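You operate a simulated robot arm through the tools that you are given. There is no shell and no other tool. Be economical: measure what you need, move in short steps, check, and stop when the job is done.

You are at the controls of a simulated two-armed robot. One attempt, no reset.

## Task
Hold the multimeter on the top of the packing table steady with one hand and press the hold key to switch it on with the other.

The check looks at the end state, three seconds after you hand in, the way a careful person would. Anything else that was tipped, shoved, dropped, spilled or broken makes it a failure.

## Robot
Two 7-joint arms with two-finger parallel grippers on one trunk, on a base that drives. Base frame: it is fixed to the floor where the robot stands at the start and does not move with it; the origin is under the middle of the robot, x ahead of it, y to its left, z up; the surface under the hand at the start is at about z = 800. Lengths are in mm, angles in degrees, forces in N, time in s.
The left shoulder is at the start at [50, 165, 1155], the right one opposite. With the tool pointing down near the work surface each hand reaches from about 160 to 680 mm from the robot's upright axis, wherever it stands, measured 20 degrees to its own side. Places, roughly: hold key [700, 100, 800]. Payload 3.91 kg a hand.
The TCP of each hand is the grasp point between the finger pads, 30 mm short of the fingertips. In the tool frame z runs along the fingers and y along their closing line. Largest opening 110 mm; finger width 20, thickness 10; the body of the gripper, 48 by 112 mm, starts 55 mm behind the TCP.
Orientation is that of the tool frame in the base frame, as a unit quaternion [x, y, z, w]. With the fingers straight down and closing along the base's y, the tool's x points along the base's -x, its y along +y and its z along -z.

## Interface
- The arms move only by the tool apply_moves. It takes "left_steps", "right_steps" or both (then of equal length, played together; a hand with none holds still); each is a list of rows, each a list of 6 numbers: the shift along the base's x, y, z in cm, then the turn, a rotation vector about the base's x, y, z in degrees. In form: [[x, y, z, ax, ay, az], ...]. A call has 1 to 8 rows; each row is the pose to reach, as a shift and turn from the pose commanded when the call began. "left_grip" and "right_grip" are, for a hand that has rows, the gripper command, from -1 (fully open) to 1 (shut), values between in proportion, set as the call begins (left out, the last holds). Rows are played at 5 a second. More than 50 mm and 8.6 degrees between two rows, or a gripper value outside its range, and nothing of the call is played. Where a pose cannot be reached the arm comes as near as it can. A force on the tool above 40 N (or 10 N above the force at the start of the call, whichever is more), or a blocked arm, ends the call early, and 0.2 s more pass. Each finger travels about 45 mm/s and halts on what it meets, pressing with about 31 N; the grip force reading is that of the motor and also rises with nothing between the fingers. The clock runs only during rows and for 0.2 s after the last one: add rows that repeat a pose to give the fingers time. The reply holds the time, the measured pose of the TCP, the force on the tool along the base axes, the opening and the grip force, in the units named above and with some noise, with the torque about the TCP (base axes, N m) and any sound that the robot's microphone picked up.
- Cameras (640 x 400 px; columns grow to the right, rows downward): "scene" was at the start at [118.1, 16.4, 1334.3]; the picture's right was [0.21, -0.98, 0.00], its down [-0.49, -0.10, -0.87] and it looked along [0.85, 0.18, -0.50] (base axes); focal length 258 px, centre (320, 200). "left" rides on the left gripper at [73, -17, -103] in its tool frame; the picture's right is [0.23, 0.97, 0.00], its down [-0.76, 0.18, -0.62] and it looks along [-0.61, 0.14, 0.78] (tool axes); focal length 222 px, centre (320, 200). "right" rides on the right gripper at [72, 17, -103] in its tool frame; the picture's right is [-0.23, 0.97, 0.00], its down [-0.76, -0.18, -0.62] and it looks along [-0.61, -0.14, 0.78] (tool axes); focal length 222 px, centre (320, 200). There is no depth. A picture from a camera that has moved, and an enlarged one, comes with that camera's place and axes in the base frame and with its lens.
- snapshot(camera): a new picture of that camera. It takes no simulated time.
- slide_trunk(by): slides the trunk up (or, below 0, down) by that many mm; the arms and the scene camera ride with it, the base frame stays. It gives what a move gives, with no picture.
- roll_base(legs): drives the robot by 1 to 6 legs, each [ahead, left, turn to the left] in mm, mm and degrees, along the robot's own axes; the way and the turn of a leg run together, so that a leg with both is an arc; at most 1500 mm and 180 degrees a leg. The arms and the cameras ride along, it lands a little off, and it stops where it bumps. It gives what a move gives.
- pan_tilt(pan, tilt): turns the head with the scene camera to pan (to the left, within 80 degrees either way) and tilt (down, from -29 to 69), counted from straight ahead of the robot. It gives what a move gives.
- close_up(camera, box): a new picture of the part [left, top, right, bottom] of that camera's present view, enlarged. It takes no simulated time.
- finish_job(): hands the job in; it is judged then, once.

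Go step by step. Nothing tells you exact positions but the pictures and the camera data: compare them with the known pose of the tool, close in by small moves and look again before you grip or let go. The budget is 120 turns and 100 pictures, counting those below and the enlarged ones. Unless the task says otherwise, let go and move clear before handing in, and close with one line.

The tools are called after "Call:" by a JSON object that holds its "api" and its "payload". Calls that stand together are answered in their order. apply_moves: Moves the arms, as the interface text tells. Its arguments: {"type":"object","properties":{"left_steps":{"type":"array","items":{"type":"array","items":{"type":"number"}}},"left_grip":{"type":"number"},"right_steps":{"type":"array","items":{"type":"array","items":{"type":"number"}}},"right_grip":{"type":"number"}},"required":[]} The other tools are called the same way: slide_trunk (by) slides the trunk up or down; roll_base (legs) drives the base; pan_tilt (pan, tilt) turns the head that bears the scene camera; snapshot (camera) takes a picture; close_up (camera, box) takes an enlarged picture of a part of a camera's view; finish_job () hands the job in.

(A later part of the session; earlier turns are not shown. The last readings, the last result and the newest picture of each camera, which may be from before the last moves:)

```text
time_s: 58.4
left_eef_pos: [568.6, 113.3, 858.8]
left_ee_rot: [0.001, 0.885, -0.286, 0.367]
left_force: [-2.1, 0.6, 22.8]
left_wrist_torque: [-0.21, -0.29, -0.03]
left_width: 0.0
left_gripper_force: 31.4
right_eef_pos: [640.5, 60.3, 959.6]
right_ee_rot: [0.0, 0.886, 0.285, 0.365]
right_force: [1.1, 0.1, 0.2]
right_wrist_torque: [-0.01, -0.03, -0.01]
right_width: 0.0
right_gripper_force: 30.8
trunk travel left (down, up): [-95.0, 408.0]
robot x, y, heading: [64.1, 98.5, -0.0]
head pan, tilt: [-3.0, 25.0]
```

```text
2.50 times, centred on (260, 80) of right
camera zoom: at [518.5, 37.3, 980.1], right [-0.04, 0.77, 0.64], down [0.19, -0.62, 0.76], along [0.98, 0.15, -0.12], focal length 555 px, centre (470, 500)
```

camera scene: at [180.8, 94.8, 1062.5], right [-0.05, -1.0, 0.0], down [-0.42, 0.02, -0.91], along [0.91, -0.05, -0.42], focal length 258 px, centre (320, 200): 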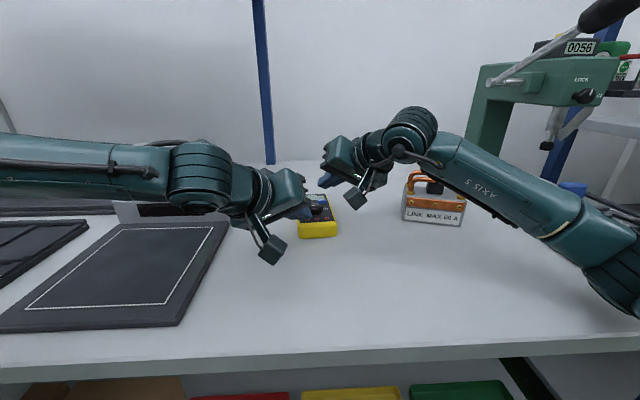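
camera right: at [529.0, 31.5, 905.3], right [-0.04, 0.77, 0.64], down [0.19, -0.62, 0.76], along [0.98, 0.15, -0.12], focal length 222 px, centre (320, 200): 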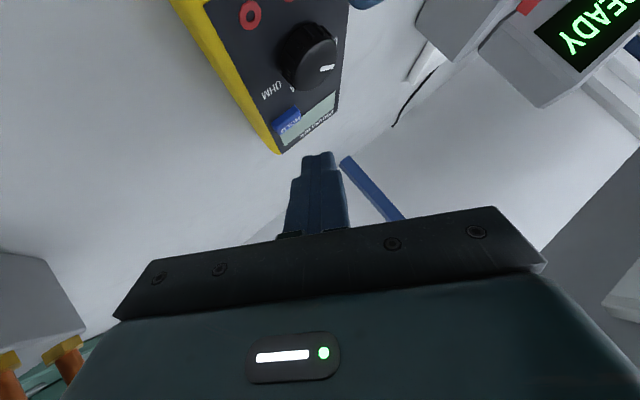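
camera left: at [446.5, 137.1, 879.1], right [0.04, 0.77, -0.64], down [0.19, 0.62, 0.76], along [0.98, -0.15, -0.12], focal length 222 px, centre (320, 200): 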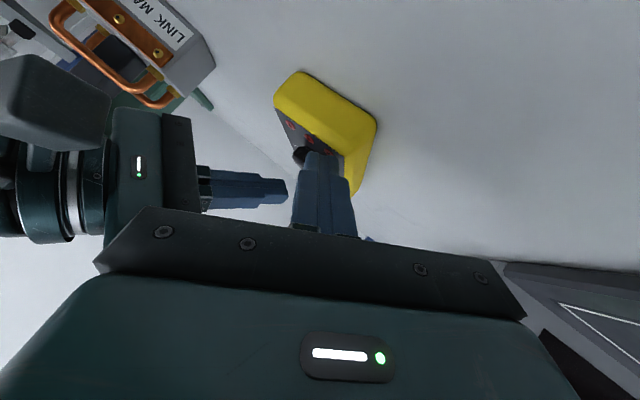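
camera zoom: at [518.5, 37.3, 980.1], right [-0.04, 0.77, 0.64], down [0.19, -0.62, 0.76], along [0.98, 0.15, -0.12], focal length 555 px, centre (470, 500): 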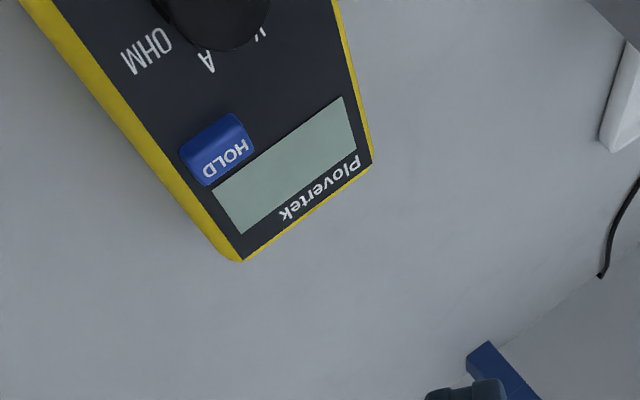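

The display still looks blank. I look at it with higher magnification for any faint sign.

Call:
{"api": "close_up", "payload": {"camera": "right", "box": [210, 30, 290, 90]}}

Call:
{"api": "close_up", "payload": {"camera": "scene", "box": [300, 180, 340, 210]}}

```text
6.67 times, centred on (250, 60) of right
camera zoom: at [518.5, 37.3, 980.1], right [-0.04, 0.77, 0.64], down [0.19, -0.62, 0.76], along [0.98, 0.15, -0.12], focal length 1481 px, centre (787, 1133)
```

zoom: 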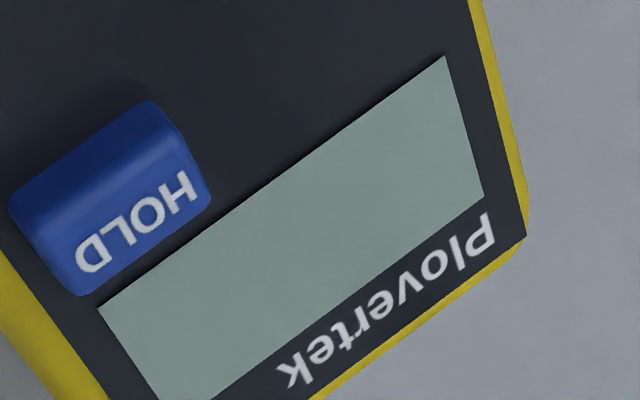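

```text
13.33 times, centred on (320, 195) of scene
camera zoom: at [180.4, 94.6, 1062.5], right [-0.05, -1.0, 0.0], down [-0.42, 0.02, -0.91], along [0.91, -0.05, -0.42], focal length 3436 px, centre (320, 267)
```

zoom: 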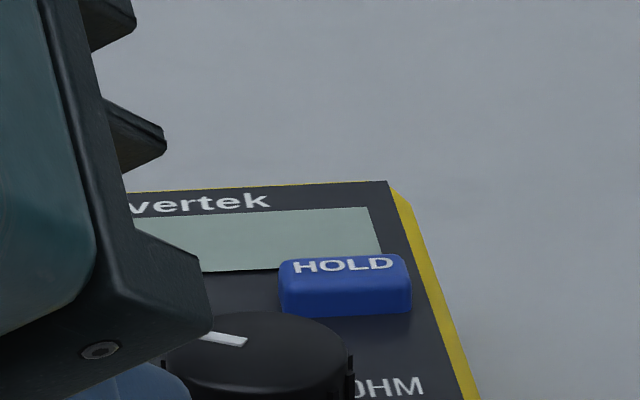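

The LCD is clearly off. I try one firmer press (about 20 N) with the left hand still holding.

Call:
{"api": "apply_moves", "payload": {"right_steps": [[0, 0, -4, 0, 0, 0], [0, 0, -8, 0, 0, 0], [0, 0, -9.6, 0, 0, 0], [0, 0, -9.9, 0, 0, 0], [0, 0, -10.1, 0, 0, 0], [0, 0, -10.2, 0, 0, 0], [0, 0, -10.2, 0, 0, 0]]}}

Call:
{"api": "close_up", "payload": {"camera": "scene", "box": [290, 160, 360, 215]}}

```text
time_s: 60.0
left_eef_pos: [569.0, 115.0, 858.3]
left_ee_rot: [0.002, 0.885, -0.286, 0.367]
left_force: [3.7, -2.2, 19.7]
left_wrist_torque: [-0.24, -0.41, 0.0]
left_width: 0.2
left_gripper_force: 31.2
right_eef_pos: [640.5, 60.6, 861.7]
right_ee_rot: [-0.001, 0.885, 0.286, 0.367]
right_force: [0.6, 2.3, 12.4]
right_wrist_torque: [0.15, -0.19, 0.04]
right_width: 0.0
right_gripper_force: 31.0
trunk travel left (down, up): [-95.0, 408.0]
robot x, y, heading: [62.1, 101.2, -0.0]
head pan, tilt: [-3.0, 25.0]
heard: click
```

```text
7.27 times, centred on (325, 188) of scene
camera zoom: at [180.0, 94.6, 1062.7], right [-0.05, -1.0, 0.0], down [-0.42, 0.02, -0.91], along [0.91, -0.05, -0.42], focal length 1874 px, centre (284, 291)
```

zoom: 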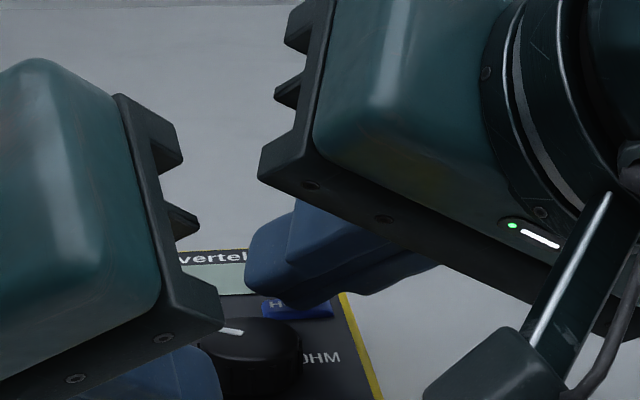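

I lift and look again.

Call:
{"api": "apply_moves", "payload": {"right_steps": [[0, 0, 0.6, 0, 0, 0], [0, 0, 1.5, 0, 0, 0], [0, 0, 4, 0, 0, 0], [0, 0, 8, 0, 0, 0], [0, 0, 10, 0, 0, 0]]}}

Call:
{"api": "close_up", "payload": {"camera": "right", "box": [160, 0, 360, 160]}}

```text
time_s: 61.2
left_eef_pos: [569.5, 113.0, 859.4]
left_ee_rot: [0.001, 0.885, -0.285, 0.367]
left_force: [-1.3, 0.8, 23.6]
left_wrist_torque: [-0.19, -0.25, -0.01]
left_width: 0.0
left_gripper_force: 31.1
right_eef_pos: [641.8, 59.7, 957.6]
right_ee_rot: [0.0, 0.886, 0.284, 0.366]
right_force: [0.2, 0.0, 0.3]
right_wrist_torque: [-0.01, -0.02, -0.01]
right_width: 0.0
right_gripper_force: 30.7
trunk travel left (down, up): [-95.0, 408.0]
robot x, y, heading: [58.0, 104.2, -0.0]
head pan, tilt: [-3.0, 25.0]
```

```text
2.50 times, centred on (260, 80) of right
camera zoom: at [518.4, 37.4, 978.4], right [-0.04, 0.77, 0.64], down [0.19, -0.62, 0.76], along [0.98, 0.15, -0.12], focal length 555 px, centre (470, 500)
```

zoom: 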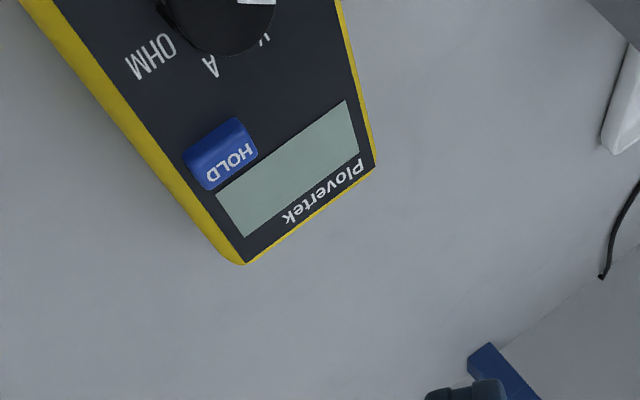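

The key clicks but the meter does not latch on, most likely because it must really be gripped. With the lower trunk there may be more inward reach, so I'll release, retract the right hand, and probe a proper straight-back-leaning grip pose with the left hand.

Call:
{"api": "apply_moves", "payload": {"left_steps": [[0, 0, 1, 0, 0, 0], [0, 0, 3, 0, 0, 0], [0, 0, 6, 0, 0, 0], [0, 0, 10, 0, 0, 0], [0, 0, 12, 0, 0, 0], [0, 0, 12, 0, 0, 0]], "right_steps": [[-2, -3, 1, 0, 0, 0], [-4, -6, 2, 0, 0, 0], [-6, -9, 3, 0, 0, 0], [-8, -12, 4, 0, 0, 0], [-10, -15, 5, 0, 0, 0], [-12, -18, 6, 0, 0, 0]]}}

Call:
{"api": "apply_moves", "payload": {"left_steps": [[0, 0, 0, 6, -1.8, 4], [0, 0, 0, 11.9, -3.5, 7.9], [0, 0, 0, 17.9, -5.3, 11.9], [0, 0, 0, 23.8, -7, 15.8], [0, 0, 0, 29.8, -8.8, 19.8], [0, -2, 0, 29.8, -8.8, 19.8], [0, -4, 0, 29.8, -8.8, 19.8]]}}

Call:
{"api": "snapshot", "payload": {"camera": "scene"}}

```text
time_s: 62.6
left_eef_pos: [573.0, 117.8, 978.0]
left_ee_rot: [0.0, 0.887, -0.285, 0.364]
left_force: [-0.1, -1.3, 0.3]
left_wrist_torque: [-0.04, 0.02, -0.01]
left_width: 0.1
left_gripper_force: 31.1
left hand out of reach, approached as far as the arm can: row 5, 6
right_eef_pos: [521.4, -121.1, 1015.2]
right_ee_rot: [0.0, 0.886, 0.285, 0.365]
right_force: [-0.5, 0.0, 0.1]
right_wrist_torque: [0.01, 0.02, -0.01]
right_width: 0.0
right_gripper_force: 31.5
trunk travel left (down, up): [-95.0, 408.0]
robot x, y, heading: [63.4, 102.4, 0.2]
head pan, tilt: [-3.0, 25.0]
```

```text
time_s: 64.2
left_eef_pos: [558.8, 214.2, 974.4]
left_ee_rot: [-0.037, 0.886, 0.019, 0.461]
left_force: [-0.3, 0.7, 0.8]
left_wrist_torque: [-0.03, 0.0, -0.04]
left_width: 0.0
left_gripper_force: 30.5
left hand out of reach, approached as far as the arm can: row 1, 2, 3, 4, 5, 6, 7
right_eef_pos: [521.7, -119.9, 1014.7]
right_ee_rot: [0.0, 0.886, 0.285, 0.365]
right_force: [-0.6, 0.2, 0.0]
right_wrist_torque: [-0.03, -0.01, -0.02]
right_width: 0.0
right_gripper_force: 30.2
trunk travel left (down, up): [-95.0, 408.0]
robot x, y, heading: [57.2, 101.8, 0.1]
head pan, tilt: [-3.0, 25.0]
```

```text
30 pictures are left
camera scene: at [181.9, 95.0, 1062.2], right [-0.05, -1.0, 0.0], down [-0.42, 0.02, -0.91], along [0.91, -0.05, -0.42], focal length 258 px, centre (320, 200)
```

scene: 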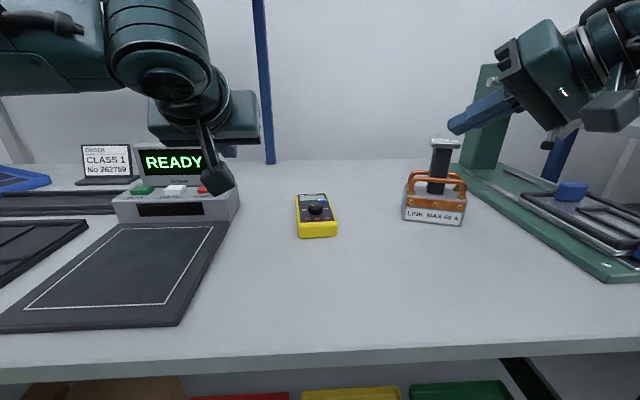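

The hand is now high above the shoulder. I lower it to working height at this place (free of the READY device) and probe inward there.

Call:
{"api": "apply_moves", "payload": {"left_steps": [[-2, 0, -3, 0, 0, 0], [-2, 0, -6, 0, 0, 0], [-2, 0, -8, 0, 0, 0], [-2, -3, -8, 0, 0, 0], [-2, -6, -8, 0, 0, 0], [-2, -9, -8, 0, 0, 0]]}}

```text
time_s: 65.6
left_eef_pos: [536.9, 197.9, 893.8]
left_ee_rot: [-0.037, 0.886, 0.018, 0.462]
left_force: [-0.1, -0.3, 0.9]
left_wrist_torque: [-0.01, 0.04, -0.01]
left_width: 0.1
left_gripper_force: 31.2
left hand out of reach, approached as far as the arm can: row 4, 5, 6
right_eef_pos: [520.7, -121.0, 1015.4]
right_ee_rot: [0.001, 0.886, 0.285, 0.365]
right_force: [0.1, 0.2, -0.2]
right_wrist_torque: [0.01, 0.0, 0.0]
right_width: 0.0
right_gripper_force: 31.0
trunk travel left (down, up): [-95.0, 408.0]
robot x, y, heading: [59.6, 101.6, 0.2]
head pan, tilt: [-3.0, 25.0]
```

A straight grip isn't reachable together with the key. So far only one left fingertip touched the meter; I now roll the left hand so both fingertips bear on it flat, and will also hold the key longer. First rotate the left hand.

Call:
{"api": "apply_moves", "payload": {"left_steps": [[0, 0, 2, 0, 0, -7.1], [0, 0, 4, 0, 0, -14.2], [0, 0, 4, 0, 0, -21.3], [0, 0, 4, 0, 0, -28.4], [0, 0, 4, 0, 0, -35.5], [0, 0, 4, 0, 0, -42.6], [1.5, -4, 3, 0, 0, -42.6], [3.3, -8, 1, 0, 0, -42.6]]}}

```text
time_s: 67.4
left_eef_pos: [569.2, 120.2, 903.3]
left_ee_rot: [0.288, 0.839, -0.151, 0.437]
left_force: [-0.4, 0.5, 0.9]
left_wrist_torque: [0.04, 0.03, -0.01]
left_width: 0.0
left_gripper_force: 31.2
right_eef_pos: [523.1, -120.5, 1014.3]
right_ee_rot: [-0.001, 0.887, 0.286, 0.363]
right_force: [0.3, 0.1, 0.3]
right_wrist_torque: [0.0, -0.01, -0.02]
right_width: 0.2
right_gripper_force: 30.9
trunk travel left (down, up): [-95.0, 408.0]
robot x, y, heading: [62.2, 98.6, -0.1]
head pan, tilt: [-3.0, 25.0]
```

That roll is comfortable. I probe how far inward it can go with this roll (tips stay well above the meter).

Call:
{"api": "apply_moves", "payload": {"left_steps": [[0, -2, 1, 0, 0, 0], [0, -4, 1, 0, 0, 0], [0, -6, 1, 0, 0, 0], [0, -8, 1, 0, 0, 0]]}}

```text
time_s: 68.4
left_eef_pos: [566.0, 103.5, 912.9]
left_ee_rot: [0.288, 0.839, -0.15, 0.437]
left_force: [-0.1, -0.1, 0.3]
left_wrist_torque: [0.01, 0.03, 0.01]
left_width: 0.1
left_gripper_force: 31.6
left hand out of reach, approached as far as the arm can: row 2, 3, 4
right_eef_pos: [522.3, -120.1, 1015.8]
right_ee_rot: [0.001, 0.887, 0.285, 0.365]
right_force: [0.7, 0.1, 0.1]
right_wrist_torque: [-0.02, 0.01, 0.01]
right_width: 0.2
right_gripper_force: 31.0
trunk travel left (down, up): [-95.0, 408.0]
robot x, y, heading: [62.5, 102.5, -0.3]
head pan, tilt: [-3.0, 25.0]
```

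The wrist limit is the same. I go with the two-fingertip hold: place the left tips above the front-left of the face and check.

Call:
{"api": "apply_moves", "payload": {"left_steps": [[0.2, 0.5, -1, 0, 0, 0], [0.4, 0.95, -2.5, 0, 0, 0], [0.4, 0.95, -4, 0, 0, 0], [0.4, 0.95, -4.6, 0, 0, 0], [0.4, 0.95, -4.9, 0, 0, 0]]}}

Call:
{"api": "close_up", "payload": {"camera": "scene", "box": [270, 160, 360, 230]}}

```text
time_s: 69.6
left_eef_pos: [571.8, 113.2, 864.3]
left_ee_rot: [0.288, 0.839, -0.151, 0.437]
left_force: [-0.5, 0.9, -0.1]
left_wrist_torque: [0.03, 0.01, -0.01]
left_width: 0.0
left_gripper_force: 31.6
right_eef_pos: [523.2, -120.4, 1014.2]
right_ee_rot: [0.001, 0.886, 0.284, 0.365]
right_force: [0.3, -0.1, -0.8]
right_wrist_torque: [-0.02, -0.03, 0.02]
right_width: 0.1
right_gripper_force: 30.9
trunk travel left (down, up): [-95.0, 408.0]
robot x, y, heading: [60.9, 103.1, -0.2]
head pan, tilt: [-3.0, 25.0]
```

```text
5.71 times, centred on (315, 195) of scene
camera zoom: at [182.0, 94.6, 1062.2], right [-0.05, -1.0, 0.0], down [-0.42, 0.02, -0.91], along [0.91, -0.05, -0.42], focal length 1473 px, centre (349, 229)
```

zoom: 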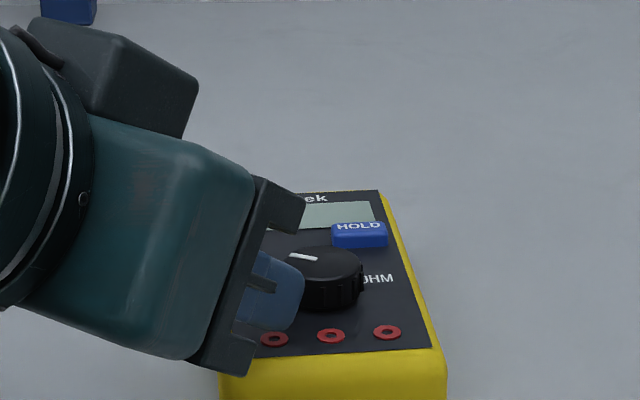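

Both fingertips are over the front-left of the face, clear of the dial. I lower to contact.

Call:
{"api": "apply_moves", "payload": {"left_steps": [[0, 0, -0.2, 0, 0, 0], [0, 0, -0.4, 0, 0, 0], [0, 0, -0.5, 0, 0, 0], [0, 0, -0.6, 0, 0, 0], [0, 0, -0.7, 0, 0, 0]]}}

```text
time_s: 70.8
left_eef_pos: [571.3, 112.6, 857.9]
left_ee_rot: [0.288, 0.838, -0.151, 0.437]
left_force: [-1.2, 0.3, 3.0]
left_wrist_torque: [-0.02, 0.0, 0.0]
left_width: 0.0
left_gripper_force: 31.3
right_eef_pos: [521.8, -120.0, 1015.3]
right_ee_rot: [0.0, 0.886, 0.285, 0.366]
right_force: [0.4, -0.2, -0.4]
right_wrist_torque: [0.0, 0.02, -0.01]
right_width: 0.0
right_gripper_force: 30.7
trunk travel left (down, up): [-95.0, 408.0]
robot x, y, heading: [55.7, 100.4, 0.0]
head pan, tilt: [-3.0, 25.0]
```

Contact at 3 N. I press 3 mm further to hold, while the right hand returns to its hover over the key.

Call:
{"api": "apply_moves", "payload": {"left_steps": [[0, 0, -0.1, 0, 0, 0], [0, 0, -0.2, 0, 0, 0], [0, 0, -0.25, 0, 0, 0], [0, 0, -0.25, 0, 0, 0], [0, 0, -0.25, 0, 0, 0], [0, 0, -0.25, 0, 0, 0]], "right_steps": [[2, 3, -1, 0, 0, 0], [4, 6, -2, 0, 0, 0], [6, 9, -3, 0, 0, 0], [8, 12, -4, 0, 0, 0], [10, 15, -5, 0, 0, 0], [12, 18, -6, 0, 0, 0]]}}

Call:
{"api": "close_up", "payload": {"camera": "scene", "box": [270, 140, 370, 220]}}

```text
time_s: 72.2
left_eef_pos: [571.1, 113.0, 857.0]
left_ee_rot: [0.289, 0.837, -0.15, 0.439]
left_force: [0.3, 2.3, 20.6]
left_wrist_torque: [-0.17, -0.31, -0.26]
left_width: 0.0
left_gripper_force: 30.8
right_eef_pos: [642.1, 59.0, 956.4]
right_ee_rot: [0.0, 0.886, 0.286, 0.365]
right_force: [-0.8, -0.3, 0.6]
right_wrist_torque: [0.0, -0.01, 0.0]
right_width: 0.0
right_gripper_force: 31.0
trunk travel left (down, up): [-95.0, 408.0]
robot x, y, heading: [60.0, 102.1, 0.2]
head pan, tilt: [-3.0, 25.0]
```

```text
5.00 times, centred on (320, 180) of scene
camera zoom: at [180.7, 94.6, 1062.5], right [-0.05, -1.0, 0.0], down [-0.42, 0.02, -0.91], along [0.91, -0.05, -0.42], focal length 1289 px, centre (320, 300)
```

zoom: 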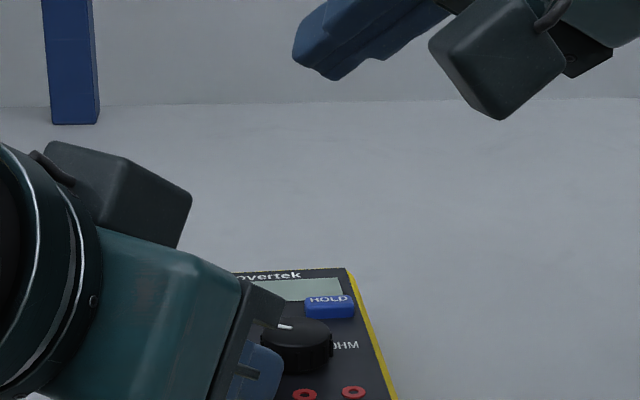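

Held with 20 N on two fingertips. I press the key again and hold.

Call:
{"api": "apply_moves", "payload": {"right_steps": [[0, 0, -4, 0, 0, 0], [0, 0, -8, 0, 0, 0], [0, 0, -9.2, 0, 0, 0], [0, 0, -9.6, 0, 0, 0], [0, 0, -9.8, 0, 0, 0], [0, 0, -9.85, 0, 0, 0], [0, 0, -9.85, 0, 0, 0], [0, 0, -9.85, 0, 0, 0]]}}

Call:
{"api": "close_up", "payload": {"camera": "right", "box": [250, 80, 370, 180]}}

```text
time_s: 74.0
left_eef_pos: [571.2, 111.9, 857.6]
left_ee_rot: [0.289, 0.837, -0.15, 0.439]
left_force: [8.9, -1.0, 20.8]
left_wrist_torque: [-0.27, -0.54, 0.05]
left_width: 0.0
left_gripper_force: 30.8
right_eef_pos: [641.7, 59.2, 860.7]
right_ee_rot: [0.0, 0.885, 0.286, 0.366]
right_force: [1.0, 1.7, 10.4]
right_wrist_torque: [0.13, -0.18, 0.08]
right_width: 0.0
right_gripper_force: 31.4
trunk travel left (down, up): [-95.0, 408.0]
robot x, y, heading: [60.6, 103.3, 0.2]
head pan, tilt: [-3.0, 25.0]
heard: click
```

```text
4.00 times, centred on (310, 130) of right
camera zoom: at [519.0, 36.7, 881.1], right [-0.04, 0.77, 0.64], down [0.19, -0.62, 0.76], along [0.98, 0.15, -0.12], focal length 888 px, centre (360, 480)
```

zoom: 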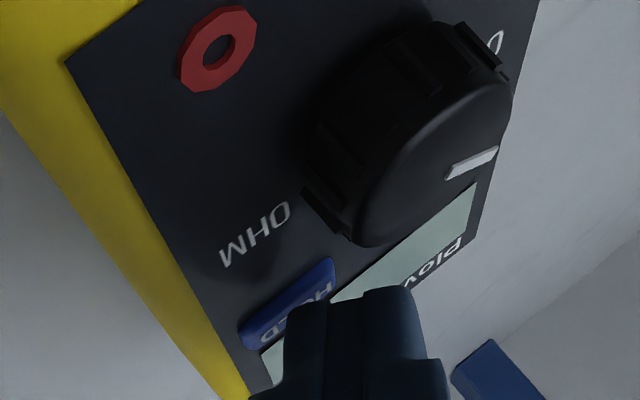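

The display isn't on yet. I keep the key pressed several seconds to test for a long-press.

Call:
{"api": "apply_moves", "payload": {"right_steps": [[0, 0, 0, 0, 0, 0], [0, 0, 0, 0, 0, 0], [0, 0, 0, 0, 0, 0], [0, 0, 0, 0, 0, 0], [0, 0, 0, 0, 0, 0], [0, 0, 0, 0, 0, 0], [0, 0, 0, 0, 0, 0], [0, 0, 0, 0, 0, 0]]}}

Call:
{"api": "apply_moves", "payload": {"right_steps": [[0, 0, 0, 0, 0, 0], [0, 0, 0, 0, 0, 0], [0, 0, 0, 0, 0, 0], [0, 0, 0, 0, 0, 0], [0, 0, 0, 0, 0, 0], [0, 0, 0, 0, 0, 0], [0, 0, 0, 0, 0, 0], [0, 0, 0, 0, 0, 0]]}}

Call:
{"api": "close_up", "payload": {"camera": "right", "box": [250, 80, 370, 180]}}

```text
time_s: 75.8
left_eef_pos: [572.1, 112.5, 856.7]
left_ee_rot: [0.288, 0.838, -0.15, 0.439]
left_force: [8.5, -0.7, 20.0]
left_wrist_torque: [-0.27, -0.52, 0.15]
left_width: 0.2
left_gripper_force: 31.5
right_eef_pos: [641.8, 58.1, 860.3]
right_ee_rot: [0.0, 0.886, 0.285, 0.367]
right_force: [-0.1, 0.1, 13.5]
right_wrist_torque: [0.12, -0.19, 0.02]
right_width: 0.0
right_gripper_force: 30.6
trunk travel left (down, up): [-95.0, 408.0]
robot x, y, heading: [58.4, 102.1, 0.2]
head pan, tilt: [-3.0, 25.0]
```

```text
time_s: 77.6
left_eef_pos: [569.8, 113.1, 857.4]
left_ee_rot: [0.289, 0.838, -0.15, 0.439]
left_force: [7.5, -0.4, 19.9]
left_wrist_torque: [-0.23, -0.48, 0.14]
left_width: 0.3
left_gripper_force: 31.0
right_eef_pos: [640.4, 59.0, 860.5]
right_ee_rot: [0.0, 0.886, 0.285, 0.367]
right_force: [0.2, -0.5, 14.0]
right_wrist_torque: [0.14, -0.18, -0.01]
right_width: 0.0
right_gripper_force: 30.8
trunk travel left (down, up): [-95.0, 408.0]
robot x, y, heading: [60.3, 101.7, 0.3]
head pan, tilt: [-3.0, 25.0]
```

```text
4.00 times, centred on (310, 130) of right
camera zoom: at [518.8, 36.7, 880.8], right [-0.04, 0.77, 0.64], down [0.19, -0.62, 0.76], along [0.98, 0.15, -0.12], focal length 888 px, centre (360, 480)
```

zoom: 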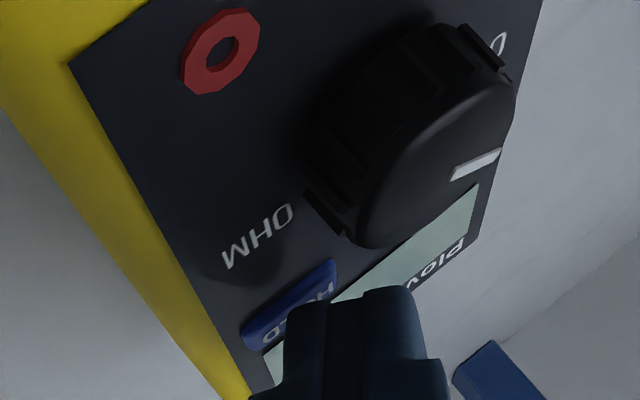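

A long press doesn't do it either, so a real two-finger grip is needed. The round dial can be gripped from any yaw: the left hand can pinch the dial's sides while leaning outward. I release, retract, and move the base slightly for reach.

Call:
{"api": "apply_moves", "payload": {"right_steps": [[0, 0, 0.6, 0, 0, 0], [0, 0, 1.5, 0, 0, 0], [0, 0, 5, 0, 0, 0], [0, 0, 9.5, 0, 0, 0], [-3, -4, 10, 0, 0, 0], [-5, -8, 10, 0, 0, 0], [-7, -12, 10, 0, 0, 0]]}}

Call:
{"api": "apply_moves", "payload": {"left_steps": [[0, 0, 0.6, 0, 0, 0], [0, 0, 2, 0, 0, 0], [0, 0, 5, 0, 0, 0], [0, 1, 7, 0, 0, -7.3], [0, 2, 8, 0, 0, -14.7], [0, 3, 8, 0, 0, -22]]}}

Call:
{"api": "roll_base", "payload": {"legs": [[15, -5, 0]]}}

```text
refused: row 5 steps farther than a row can; nothing moved
```

```text
time_s: 79.0
left_eef_pos: [571.2, 141.7, 935.0]
left_ee_rot: [0.444, 0.767, -0.232, 0.4]
left_force: [0.1, 0.4, 0.7]
left_wrist_torque: [0.04, 0.01, -0.03]
left_width: 0.1
left_gripper_force: 30.7
right_eef_pos: [641.0, 59.4, 861.2]
right_ee_rot: [0.001, 0.886, 0.286, 0.366]
right_force: [0.0, 1.4, 15.2]
right_wrist_torque: [0.2, -0.21, 0.04]
right_width: 0.0
right_gripper_force: 30.9
trunk travel left (down, up): [-95.0, 408.0]
robot x, y, heading: [58.6, 99.6, -0.3]
head pan, tilt: [-3.0, 25.0]
```

```text
time_s: 79.7
left_eef_pos: [587.1, 139.3, 934.3]
left_ee_rot: [0.443, 0.768, -0.231, 0.401]
left_force: [0.3, 0.2, -0.1]
left_wrist_torque: [0.01, 0.01, -0.01]
left_width: 0.0
left_gripper_force: 31.0
right_eef_pos: [657.4, 54.0, 859.5]
right_ee_rot: [0.0, 0.886, 0.285, 0.366]
right_force: [0.1, 4.7, 10.5]
right_wrist_torque: [0.22, -0.12, 0.07]
right_width: 0.0
right_gripper_force: 31.6
trunk travel left (down, up): [-95.0, 408.0]
robot x, y, heading: [75.5, 98.4, -0.0]
head pan, tilt: [-3.0, 25.0]
```

My right-hand lift was refused, so the base move happened while the right tip still pressed the key; the meter may have slid slightly. I lift the right hand at once and look.

Call:
{"api": "apply_moves", "payload": {"right_steps": [[0, 0, 0.6, 0, 0, 0], [0, 0, 1.5, 0, 0, 0], [0, 0, 5, 0, 0, 0], [0, 0, 9, 0, 0, 0], [-2, -3, 10, 0, 0, 0], [-4, -6, 10, 0, 0, 0], [-6, -9, 10, 0, 0, 0]]}}

Call:
{"api": "close_up", "payload": {"camera": "scene", "box": [270, 160, 370, 240]}}

```text
time_s: 81.3
left_eef_pos: [588.2, 138.3, 934.4]
left_ee_rot: [0.444, 0.768, -0.23, 0.4]
left_force: [0.5, 1.1, -0.2]
left_wrist_torque: [0.01, -0.02, 0.02]
left_width: 0.1
left_gripper_force: 31.0
right_eef_pos: [599.0, -34.0, 959.5]
right_ee_rot: [-0.001, 0.886, 0.285, 0.365]
right_force: [0.6, 0.3, -0.2]
right_wrist_torque: [0.0, 0.0, 0.01]
right_width: 0.0
right_gripper_force: 30.9
trunk travel left (down, up): [-95.0, 408.0]
robot x, y, heading: [76.4, 98.3, 0.1]
head pan, tilt: [-3.0, 25.0]
```

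```text
5.00 times, centred on (320, 200) of scene
camera zoom: at [197.2, 89.8, 1062.2], right [-0.05, -1.0, 0.0], down [-0.42, 0.02, -0.91], along [0.91, -0.05, -0.42], focal length 1289 px, centre (320, 200)
```

zoom: 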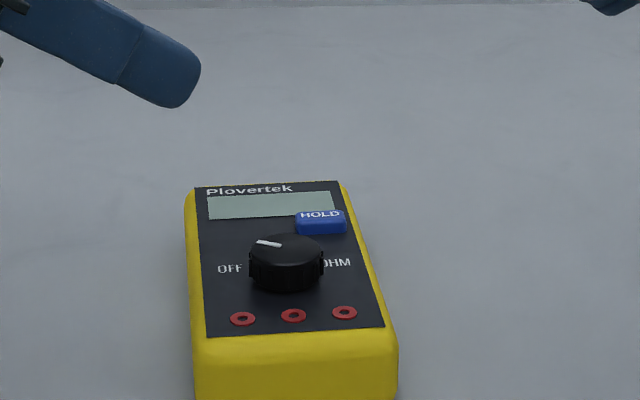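

The meter has stayed within about 1–2 mm. The dial's centre is at about (619, 80), z 834–846. I open the left gripper to ~46 mm and hover it over the dial.

Call:
{"api": "apply_moves", "payload": {"left_steps": [[0.7, -1.4, 0, 0, 0, 0], [1.4, -2.8, -1, 0, 0, 0], [2.2, -4.4, -2, 0, 0, 0], [2.2, -4.4, -3, 0, 0, 0], [2.2, -4.4, -4, 0, 0, 0], [2.2, -4.4, -4.5, 0, 0, 0]], "left_grip": 0.16}}

Call:
{"api": "close_up", "payload": {"camera": "left", "box": [220, 60, 420, 220]}}

Call:
{"api": "close_up", "payload": {"camera": "scene", "box": [270, 160, 370, 240]}}

```text
time_s: 82.7
left_eef_pos: [609.5, 93.9, 888.9]
left_ee_rot: [0.443, 0.768, -0.231, 0.401]
left_force: [0.8, 0.5, -0.8]
left_wrist_torque: [0.02, -0.02, 0.0]
left_width: 46.3
left_gripper_force: 0.1
right_eef_pos: [598.9, -34.5, 958.0]
right_ee_rot: [0.001, 0.886, 0.285, 0.365]
right_force: [-0.1, 0.8, 0.1]
right_wrist_torque: [0.0, 0.02, 0.01]
right_width: 0.1
right_gripper_force: 31.0
trunk travel left (down, up): [-95.0, 408.0]
robot x, y, heading: [77.7, 100.4, -0.1]
head pan, tilt: [-3.0, 25.0]
```

```text
2.50 times, centred on (320, 140) of left
camera zoom: at [532.7, 194.8, 888.8], right [0.78, 0.6, -0.19], down [0.12, 0.15, 0.98], along [0.62, -0.78, 0.05], focal length 555 px, centre (320, 350)
```

zoom: 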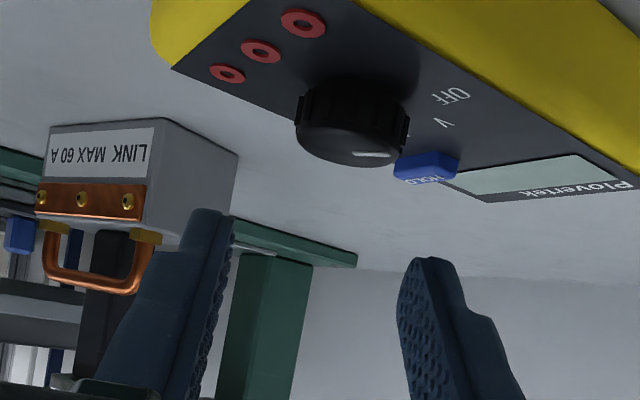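

```text
5.00 times, centred on (320, 200) of scene
camera zoom: at [197.2, 89.8, 1062.2], right [-0.05, -1.0, 0.0], down [-0.42, 0.02, -0.91], along [0.91, -0.05, -0.42], focal length 1289 px, centre (320, 200)
```

zoom: 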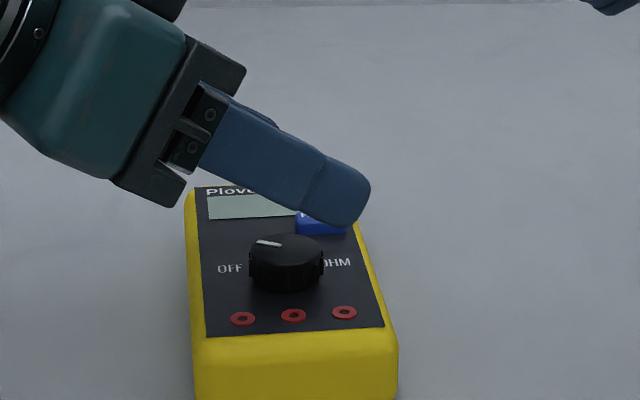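

The dial sits centred between the open fingers within about 1 mm. I lower them around it, staying ~3 mm above the face.

Call:
{"api": "apply_moves", "payload": {"left_steps": [[0.03, 0.02, -0.8, 0, 0, 0], [0.03, 0.02, -1.6, 0, 0, 0], [0.03, 0.02, -2.2, 0, 0, 0], [0.03, 0.02, -2.6, 0, 0, 0], [0.03, 0.02, -2.7, 0, 0, 0]]}}

Call:
{"api": "close_up", "payload": {"camera": "left", "box": [220, 60, 420, 220]}}

Call:
{"api": "close_up", "payload": {"camera": "scene", "box": [270, 160, 370, 240]}}

```text
time_s: 83.9
left_eef_pos: [609.4, 93.8, 862.6]
left_ee_rot: [0.443, 0.768, -0.231, 0.4]
left_force: [0.0, -1.2, -0.7]
left_wrist_torque: [0.02, 0.01, 0.01]
left_width: 46.3
left_gripper_force: 0.1
right_eef_pos: [598.8, -35.1, 959.0]
right_ee_rot: [0.0, 0.887, 0.285, 0.365]
right_force: [-0.4, 0.9, -0.5]
right_wrist_torque: [0.0, -0.03, -0.02]
right_width: 0.0
right_gripper_force: 30.4
trunk travel left (down, up): [-95.0, 408.0]
robot x, y, heading: [74.9, 95.6, -0.2]
head pan, tilt: [-3.0, 25.0]
```

```text
2.50 times, centred on (320, 140) of left
camera zoom: at [532.0, 194.8, 862.1], right [0.78, 0.6, -0.19], down [0.12, 0.15, 0.98], along [0.62, -0.79, 0.05], focal length 555 px, centre (320, 350)
```

zoom: 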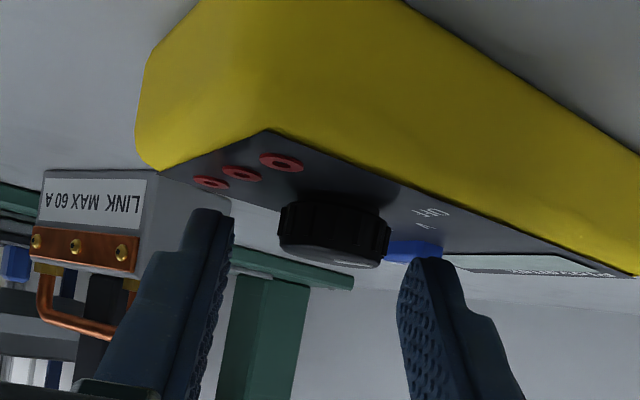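

```text
5.00 times, centred on (320, 200) of scene
camera zoom: at [197.2, 89.8, 1062.2], right [-0.05, -1.0, 0.0], down [-0.42, 0.02, -0.91], along [0.91, -0.05, -0.42], focal length 1289 px, centre (320, 200)
```

zoom: 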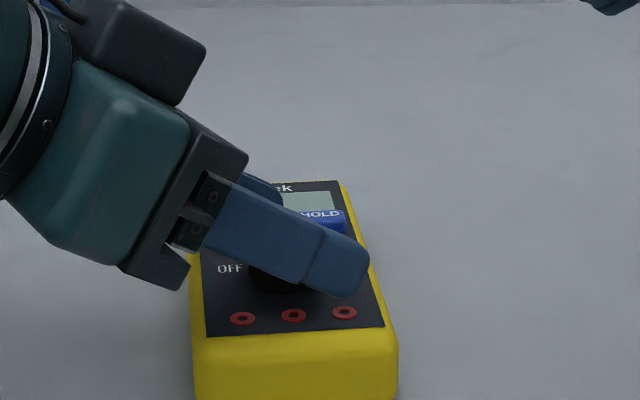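

The dial is about 1.5 mm off the midline. I correct that, then close on the dial's sides.

Call:
{"api": "apply_moves", "payload": {"left_steps": [[0.1, 0.06, -0.1, 0, 0, 0], [0.1, 0.06, -0.1, 0, 0, 0]]}}

Call:
{"api": "apply_moves", "payload": {"left_steps": [[0, 0, 0, 0, 0, 0], [0, 0, 0, 0, 0, 0], [0, 0, 0, 0, 0, 0], [0, 0, 0, 0, 0, 0], [0, 0, 0, 0, 0, 0]], "left_grip": 0.65}}

Call:
{"api": "close_up", "payload": {"camera": "scene", "box": [270, 160, 370, 240]}}

```text
time_s: 84.5
left_eef_pos: [611.0, 94.7, 860.9]
left_ee_rot: [0.444, 0.768, -0.231, 0.399]
left_force: [-0.5, -0.2, 0.9]
left_wrist_torque: [-0.01, -0.01, -0.01]
left_width: 46.3
left_gripper_force: 0.0
right_eef_pos: [598.9, -35.0, 958.6]
right_ee_rot: [0.0, 0.886, 0.285, 0.365]
right_force: [0.8, -0.4, -1.0]
right_wrist_torque: [0.03, 0.03, 0.02]
right_width: 0.0
right_gripper_force: 31.4
trunk travel left (down, up): [-95.0, 408.0]
robot x, y, heading: [74.4, 95.6, 0.0]
head pan, tilt: [-3.0, 25.0]
```

```text
time_s: 85.7
left_eef_pos: [610.9, 93.6, 861.3]
left_ee_rot: [0.443, 0.769, -0.231, 0.399]
left_force: [-1.4, 0.2, 0.6]
left_wrist_torque: [-0.01, -0.07, -0.05]
left_width: 24.9
left_gripper_force: 31.1
right_eef_pos: [599.3, -33.5, 960.1]
right_ee_rot: [0.002, 0.887, 0.285, 0.364]
right_force: [-0.2, -0.5, 0.6]
right_wrist_torque: [0.01, 0.01, 0.0]
right_width: 0.0
right_gripper_force: 30.7
trunk travel left (down, up): [-95.0, 408.0]
robot x, y, heading: [76.7, 95.2, -0.1]
head pan, tilt: [-3.0, 25.0]
```

```text
5.00 times, centred on (320, 200) of scene
camera zoom: at [197.2, 89.7, 1062.2], right [-0.05, -1.0, 0.0], down [-0.42, 0.02, -0.91], along [0.91, -0.05, -0.42], focal length 1289 px, centre (320, 200)
```

zoom: 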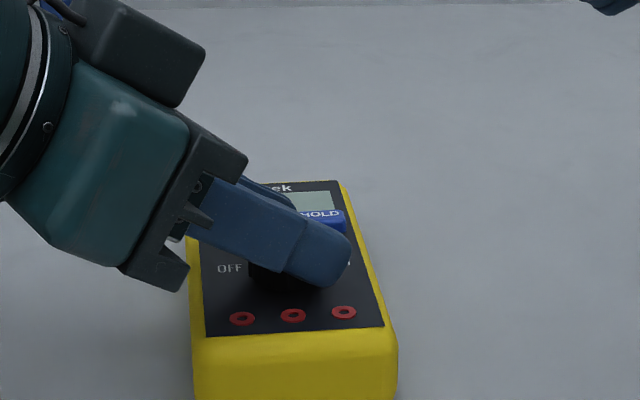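

The dial is gripped (24.9 mm, 31 N) and the meter didn't move. Now the right hand goes to its hover over the key.

Call:
{"api": "apply_moves", "payload": {"right_steps": [[1.1, 2.3, 0, 0, 0, 0], [2.2, 4.6, 0, 0, 0, 0], [3.3, 7, 0, 0, 0, 0], [4.3, 9.3, 0, 0, 0, 0], [4.3, 9.3, -3, 0, 0, 0], [4.3, 9.3, -6, 0, 0, 0]]}}

Call:
{"api": "snapshot", "payload": {"camera": "scene"}}

Call:
{"api": "close_up", "payload": {"camera": "right", "box": [230, 40, 390, 180]}}

```text
time_s: 87.1
left_eef_pos: [610.8, 94.1, 861.9]
left_ee_rot: [0.443, 0.768, -0.231, 0.4]
left_force: [0.4, -1.2, -1.0]
left_wrist_torque: [0.04, 0.02, 0.02]
left_width: 25.1
left_gripper_force: 31.4
right_eef_pos: [643.9, 57.5, 897.4]
right_ee_rot: [0.0, 0.886, 0.286, 0.366]
right_force: [-0.2, 0.8, 0.8]
right_wrist_torque: [0.03, 0.04, 0.02]
right_width: 0.0
right_gripper_force: 30.6
trunk travel left (down, up): [-95.0, 408.0]
robot x, y, heading: [74.1, 100.1, 0.1]
head pan, tilt: [-3.0, 25.0]
```

```text
19 pictures are left
camera scene: at [197.2, 89.7, 1062.2], right [-0.05, -1.0, 0.0], down [-0.42, 0.02, -0.91], along [0.91, -0.05, -0.42], focal length 258 px, centre (320, 200)
```

scene: 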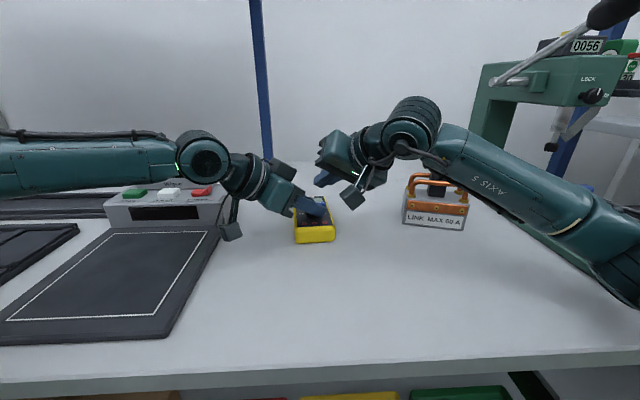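

```text
2.86 times, centred on (310, 110) of right
camera zoom: at [520.3, 35.7, 917.6], right [-0.04, 0.77, 0.64], down [0.19, -0.62, 0.76], along [0.98, 0.15, -0.12], focal length 635 px, centre (349, 457)
```

zoom: 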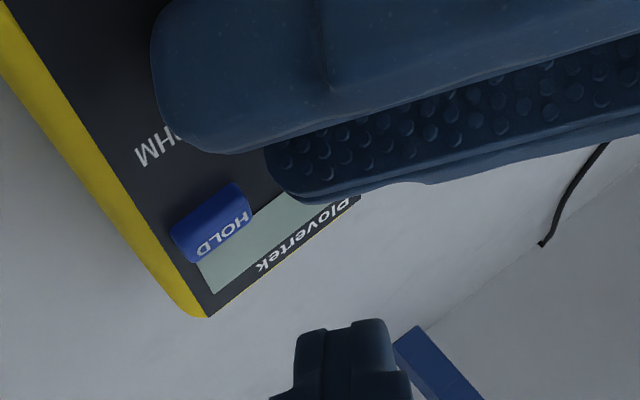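

Clearances look fine, though the right fingertip will pass close to the left one, so I aim 3.5 mm further right on the key. I descend to just above it and check.

Call:
{"api": "apply_moves", "payload": {"right_steps": [[0.15, -0.35, 0, 0, 0, 0], [0.15, -0.35, -1, 0, 0, 0], [0.15, -0.35, -2, 0, 0, 0], [0.15, -0.35, -2.8, 0, 0, 0], [0.15, -0.35, -2.8, 0, 0, 0]]}}

Call:
{"api": "close_up", "payload": {"camera": "right", "box": [230, 40, 390, 180]}}

Call:
{"api": "close_up", "payload": {"camera": "scene", "box": [290, 165, 360, 220]}}

```text
time_s: 88.3
left_eef_pos: [612.3, 95.3, 861.1]
left_ee_rot: [0.444, 0.768, -0.231, 0.4]
left_force: [-0.6, -0.2, 0.7]
left_wrist_torque: [-0.02, 0.02, -0.07]
left_width: 25.0
left_gripper_force: 31.1
right_eef_pos: [642.6, 53.9, 870.8]
right_ee_rot: [0.0, 0.886, 0.285, 0.365]
right_force: [0.0, -0.4, 0.0]
right_wrist_torque: [0.02, 0.03, 0.02]
right_width: 0.3
right_gripper_force: 31.0
trunk travel left (down, up): [-95.0, 408.0]
robot x, y, heading: [78.7, 96.3, -0.0]
head pan, tilt: [-3.0, 25.0]
```

```text
2.86 times, centred on (310, 110) of right
camera zoom: at [520.6, 31.8, 890.9], right [-0.04, 0.77, 0.64], down [0.19, -0.62, 0.76], along [0.98, 0.15, -0.13], focal length 635 px, centre (349, 457)
```

zoom: 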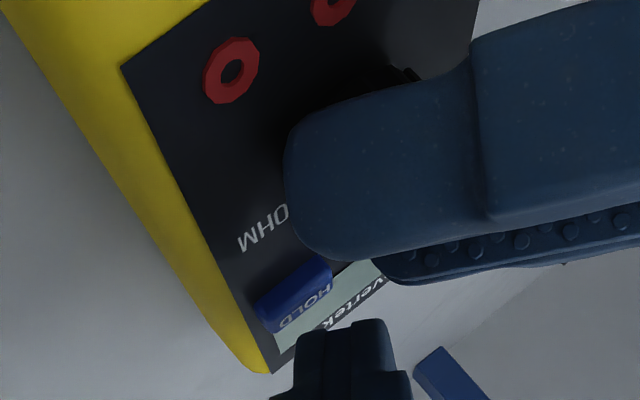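

```text
7.27 times, centred on (325, 192) of scene
camera zoom: at [197.2, 89.7, 1062.2], right [-0.05, -1.0, 0.0], down [-0.42, 0.02, -0.91], along [0.91, -0.05, -0.42], focal length 1874 px, centre (284, 254)
```

zoom: 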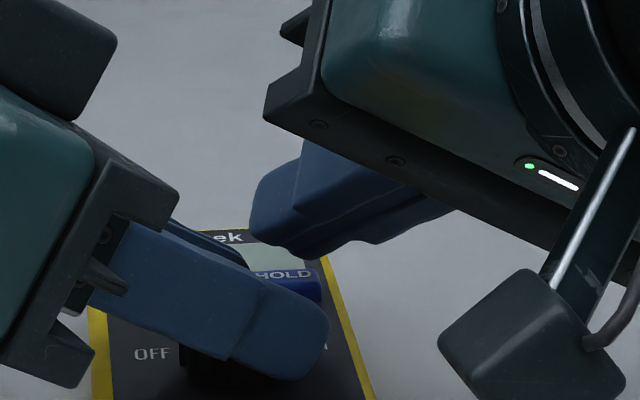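

The tip will land on the right half of the key. I nudge 1 mm left and press down in small steps.

Call:
{"api": "apply_moves", "payload": {"right_steps": [[0, 0.1, -0.3, 0, 0, 0], [0, 0.1, -0.5, 0, 0, 0], [0, 0.1, -0.6, 0, 0, 0], [0, 0.1, -0.7, 0, 0, 0], [0, 0.1, -0.8, 0, 0, 0], [0, 0.1, -0.85, 0, 0, 0], [0, 0.1, -0.85, 0, 0, 0]]}}

Call:
{"api": "close_up", "payload": {"camera": "right", "box": [230, 40, 390, 180]}}

```text
time_s: 89.9
left_eef_pos: [611.2, 93.7, 860.7]
left_ee_rot: [0.443, 0.769, -0.231, 0.4]
left_force: [0.1, -0.7, -0.1]
left_wrist_torque: [-0.04, 0.03, 0.01]
left_width: 25.0
left_gripper_force: 31.5
right_eef_pos: [643.6, 53.6, 863.9]
right_ee_rot: [0.0, 0.886, 0.285, 0.365]
right_force: [-0.8, 0.1, 2.8]
right_wrist_torque: [0.02, 0.04, 0.01]
right_width: 0.1
right_gripper_force: 31.0
trunk travel left (down, up): [-95.0, 408.0]
robot x, y, heading: [74.6, 95.2, -0.1]
head pan, tilt: [-3.0, 25.0]
heard: click
```

```text
2.86 times, centred on (310, 110) of right
camera zoom: at [520.7, 32.8, 883.0], right [-0.04, 0.77, 0.64], down [0.19, -0.62, 0.76], along [0.98, 0.15, -0.12], focal length 635 px, centre (349, 457)
```

zoom: 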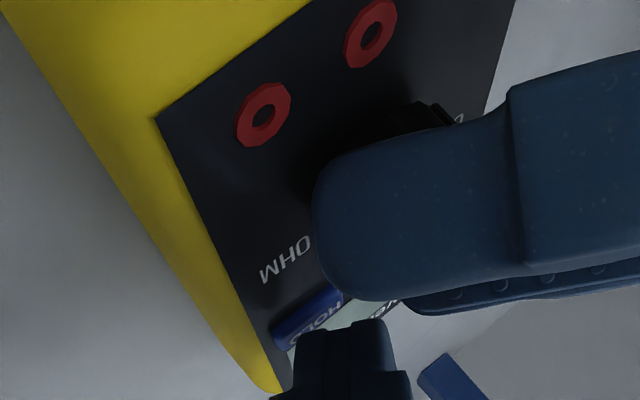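

Click heard while the dial is gripped. I lift the right hand and look at the display.

Call:
{"api": "apply_moves", "payload": {"right_steps": [[0, 0, 0.5, 0, 0, 0], [0, 0, 1.5, 0, 0, 0], [0, 0, 4, 0, 0, 0], [0, 0, 7, 0, 0, 0]]}}

Call:
{"api": "close_up", "payload": {"camera": "right", "box": [170, 0, 370, 160]}}

```text
time_s: 90.9
left_eef_pos: [610.3, 95.2, 861.4]
left_ee_rot: [0.443, 0.769, -0.23, 0.4]
left_force: [-0.2, 1.1, 0.3]
left_wrist_torque: [-0.02, 0.04, 0.0]
left_width: 24.9
left_gripper_force: 30.7
right_eef_pos: [642.5, 54.7, 933.9]
right_ee_rot: [0.001, 0.887, 0.285, 0.364]
right_force: [-0.8, 0.7, 0.8]
right_wrist_torque: [-0.01, -0.02, -0.01]
right_width: 0.0
right_gripper_force: 30.8
trunk travel left (down, up): [-95.0, 408.0]
robot x, y, heading: [72.6, 96.2, 0.2]
head pan, tilt: [-3.0, 25.0]
```

```text
2.50 times, centred on (270, 80) of right
camera zoom: at [521.1, 31.9, 954.3], right [-0.03, 0.77, 0.64], down [0.19, -0.62, 0.76], along [0.98, 0.15, -0.13], focal length 555 px, centre (445, 500)
```

zoom: 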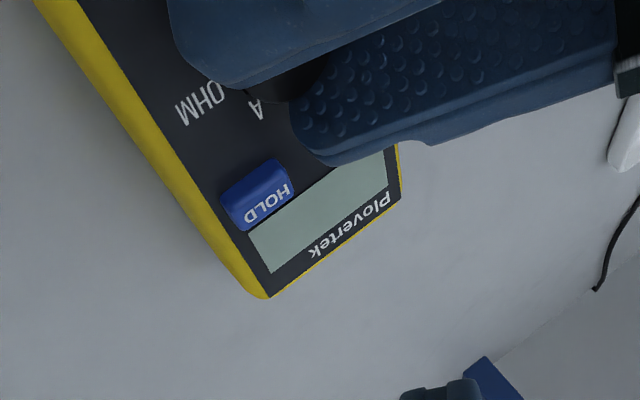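

Still blank. I try a longer and firmer press now that the meter is truly gripped, and look while pressing.

Call:
{"api": "apply_moves", "payload": {"right_steps": [[0, 0, -3.5, 0, 0, 0], [0, 0, -6, 0, 0, 0], [0, 0, -6.9, 0, 0, 0], [0, 0, -7.1, 0, 0, 0], [0, 0, -7.25, 0, 0, 0], [0, 0, -7.35, 0, 0, 0], [0, 0, -7.4, 0, 0, 0], [0, 0, -7.4, 0, 0, 0]]}}

Call:
{"api": "apply_moves", "payload": {"right_steps": [[0, 0, 0, 0, 0, 0], [0, 0, 0, 0, 0, 0], [0, 0, 0, 0, 0, 0], [0, 0, 0, 0, 0, 0], [0, 0, 0, 0, 0, 0], [0, 0, 0, 0, 0, 0], [0, 0, 0, 0, 0, 0], [0, 0, 0, 0, 0, 0]]}}

Call:
{"api": "close_up", "payload": {"camera": "scene", "box": [290, 165, 360, 220]}}

```text
time_s: 92.7
left_eef_pos: [610.8, 94.5, 861.7]
left_ee_rot: [0.443, 0.769, -0.23, 0.4]
left_force: [4.9, -1.4, -0.7]
left_wrist_torque: [0.01, 0.0, 0.04]
left_width: 24.8
left_gripper_force: 31.0
right_eef_pos: [641.8, 55.0, 860.3]
right_ee_rot: [0.0, 0.885, 0.286, 0.367]
right_force: [0.6, -0.6, 13.8]
right_wrist_torque: [0.11, -0.25, 0.0]
right_width: 0.0
right_gripper_force: 31.3
trunk travel left (down, up): [-95.0, 408.0]
robot x, y, heading: [71.3, 98.1, 0.0]
head pan, tilt: [-3.0, 25.0]
heard: click
```

```text
time_s: 94.5
left_eef_pos: [610.9, 95.1, 861.1]
left_ee_rot: [0.444, 0.768, -0.231, 0.4]
left_force: [7.2, -1.4, -4.0]
left_wrist_torque: [0.09, 0.0, 0.09]
left_width: 24.7
left_gripper_force: 31.3
right_eef_pos: [642.8, 54.2, 860.2]
right_ee_rot: [0.001, 0.886, 0.286, 0.366]
right_force: [-0.6, 0.7, 18.1]
right_wrist_torque: [0.18, -0.25, 0.0]
right_width: 0.1
right_gripper_force: 31.2
trunk travel left (down, up): [-95.0, 408.0]
robot x, y, heading: [76.9, 102.4, -0.1]
head pan, tilt: [-3.0, 25.0]
```

```text
7.27 times, centred on (325, 192) of scene
camera zoom: at [196.8, 89.8, 1062.3], right [-0.05, -1.0, 0.0], down [-0.42, 0.02, -0.91], along [0.91, -0.05, -0.42], focal length 1874 px, centre (284, 254)
```

zoom: 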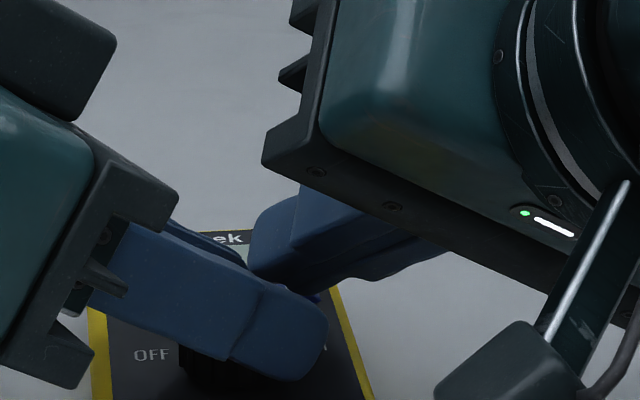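

I lift again and check the display.

Call:
{"api": "apply_moves", "payload": {"right_steps": [[0, 0, 0.5, 0, 0, 0], [0, 0, 1.5, 0, 0, 0], [0, 0, 4, 0, 0, 0], [0, 0, 7, 0, 0, 0]]}}

Call:
{"api": "close_up", "payload": {"camera": "right", "box": [170, 0, 370, 160]}}

```text
time_s: 95.5
left_eef_pos: [610.9, 93.9, 861.4]
left_ee_rot: [0.444, 0.768, -0.231, 0.4]
left_force: [-1.9, -0.6, 0.1]
left_wrist_torque: [0.08, -0.03, -0.02]
left_width: 24.6
left_gripper_force: 30.8
right_eef_pos: [643.2, 56.4, 928.3]
right_ee_rot: [0.001, 0.887, 0.284, 0.365]
right_force: [0.5, 0.0, 0.2]
right_wrist_torque: [-0.05, 0.0, -0.01]
right_width: 0.0
right_gripper_force: 30.9
trunk travel left (down, up): [-95.0, 408.0]
robot x, y, heading: [74.8, 95.0, -0.2]
head pan, tilt: [-3.0, 25.0]
```

```text
2.50 times, centred on (270, 80) of right
camera zoom: at [519.8, 32.6, 949.2], right [-0.04, 0.77, 0.64], down [0.19, -0.62, 0.76], along [0.98, 0.15, -0.13], focal length 555 px, centre (445, 500)
```

zoom: 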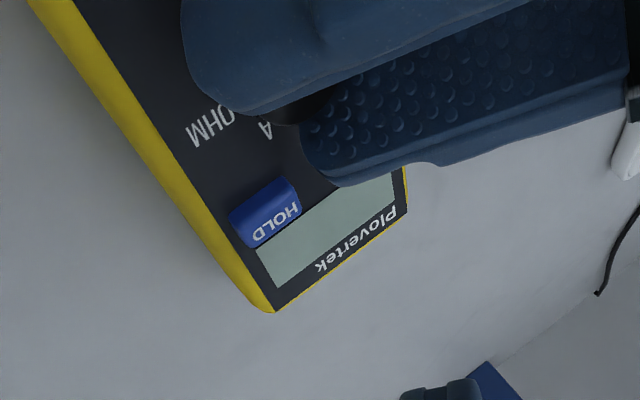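

The LCD shows nothing in any state, yet every press gives one clean click, so the click seems to be the only cue. Counting clicks, I've made six; if the key toggles, the count should be odd, so I make one last clean short press with the dial gripped and lift again.

Call:
{"api": "apply_moves", "payload": {"right_steps": [[0, 0, -3.5, 0, 0, 0], [0, 0, -5.8, 0, 0, 0], [0, 0, -6.2, 0, 0, 0], [0, 0, -6.5, 0, 0, 0], [0, 0, -6.7, 0, 0, 0], [0, 0, -6.8, 0, 0, 0], [0, 0, -6.8, 0, 0, 0]]}}

```text
time_s: 97.1
left_eef_pos: [610.4, 94.6, 861.3]
left_ee_rot: [0.444, 0.768, -0.231, 0.399]
left_force: [3.0, -3.7, 0.4]
left_wrist_torque: [-0.06, 0.0, 0.04]
left_width: 24.9
left_gripper_force: 30.7
right_eef_pos: [642.6, 56.3, 862.8]
right_ee_rot: [0.001, 0.886, 0.285, 0.366]
right_force: [0.0, 1.7, 6.1]
right_wrist_torque: [0.12, -0.09, 0.03]
right_width: 0.0
right_gripper_force: 30.3
trunk travel left (down, up): [-95.0, 408.0]
robot x, y, heading: [75.2, 97.8, -0.1]
head pan, tilt: [-3.0, 25.0]
heard: click
```

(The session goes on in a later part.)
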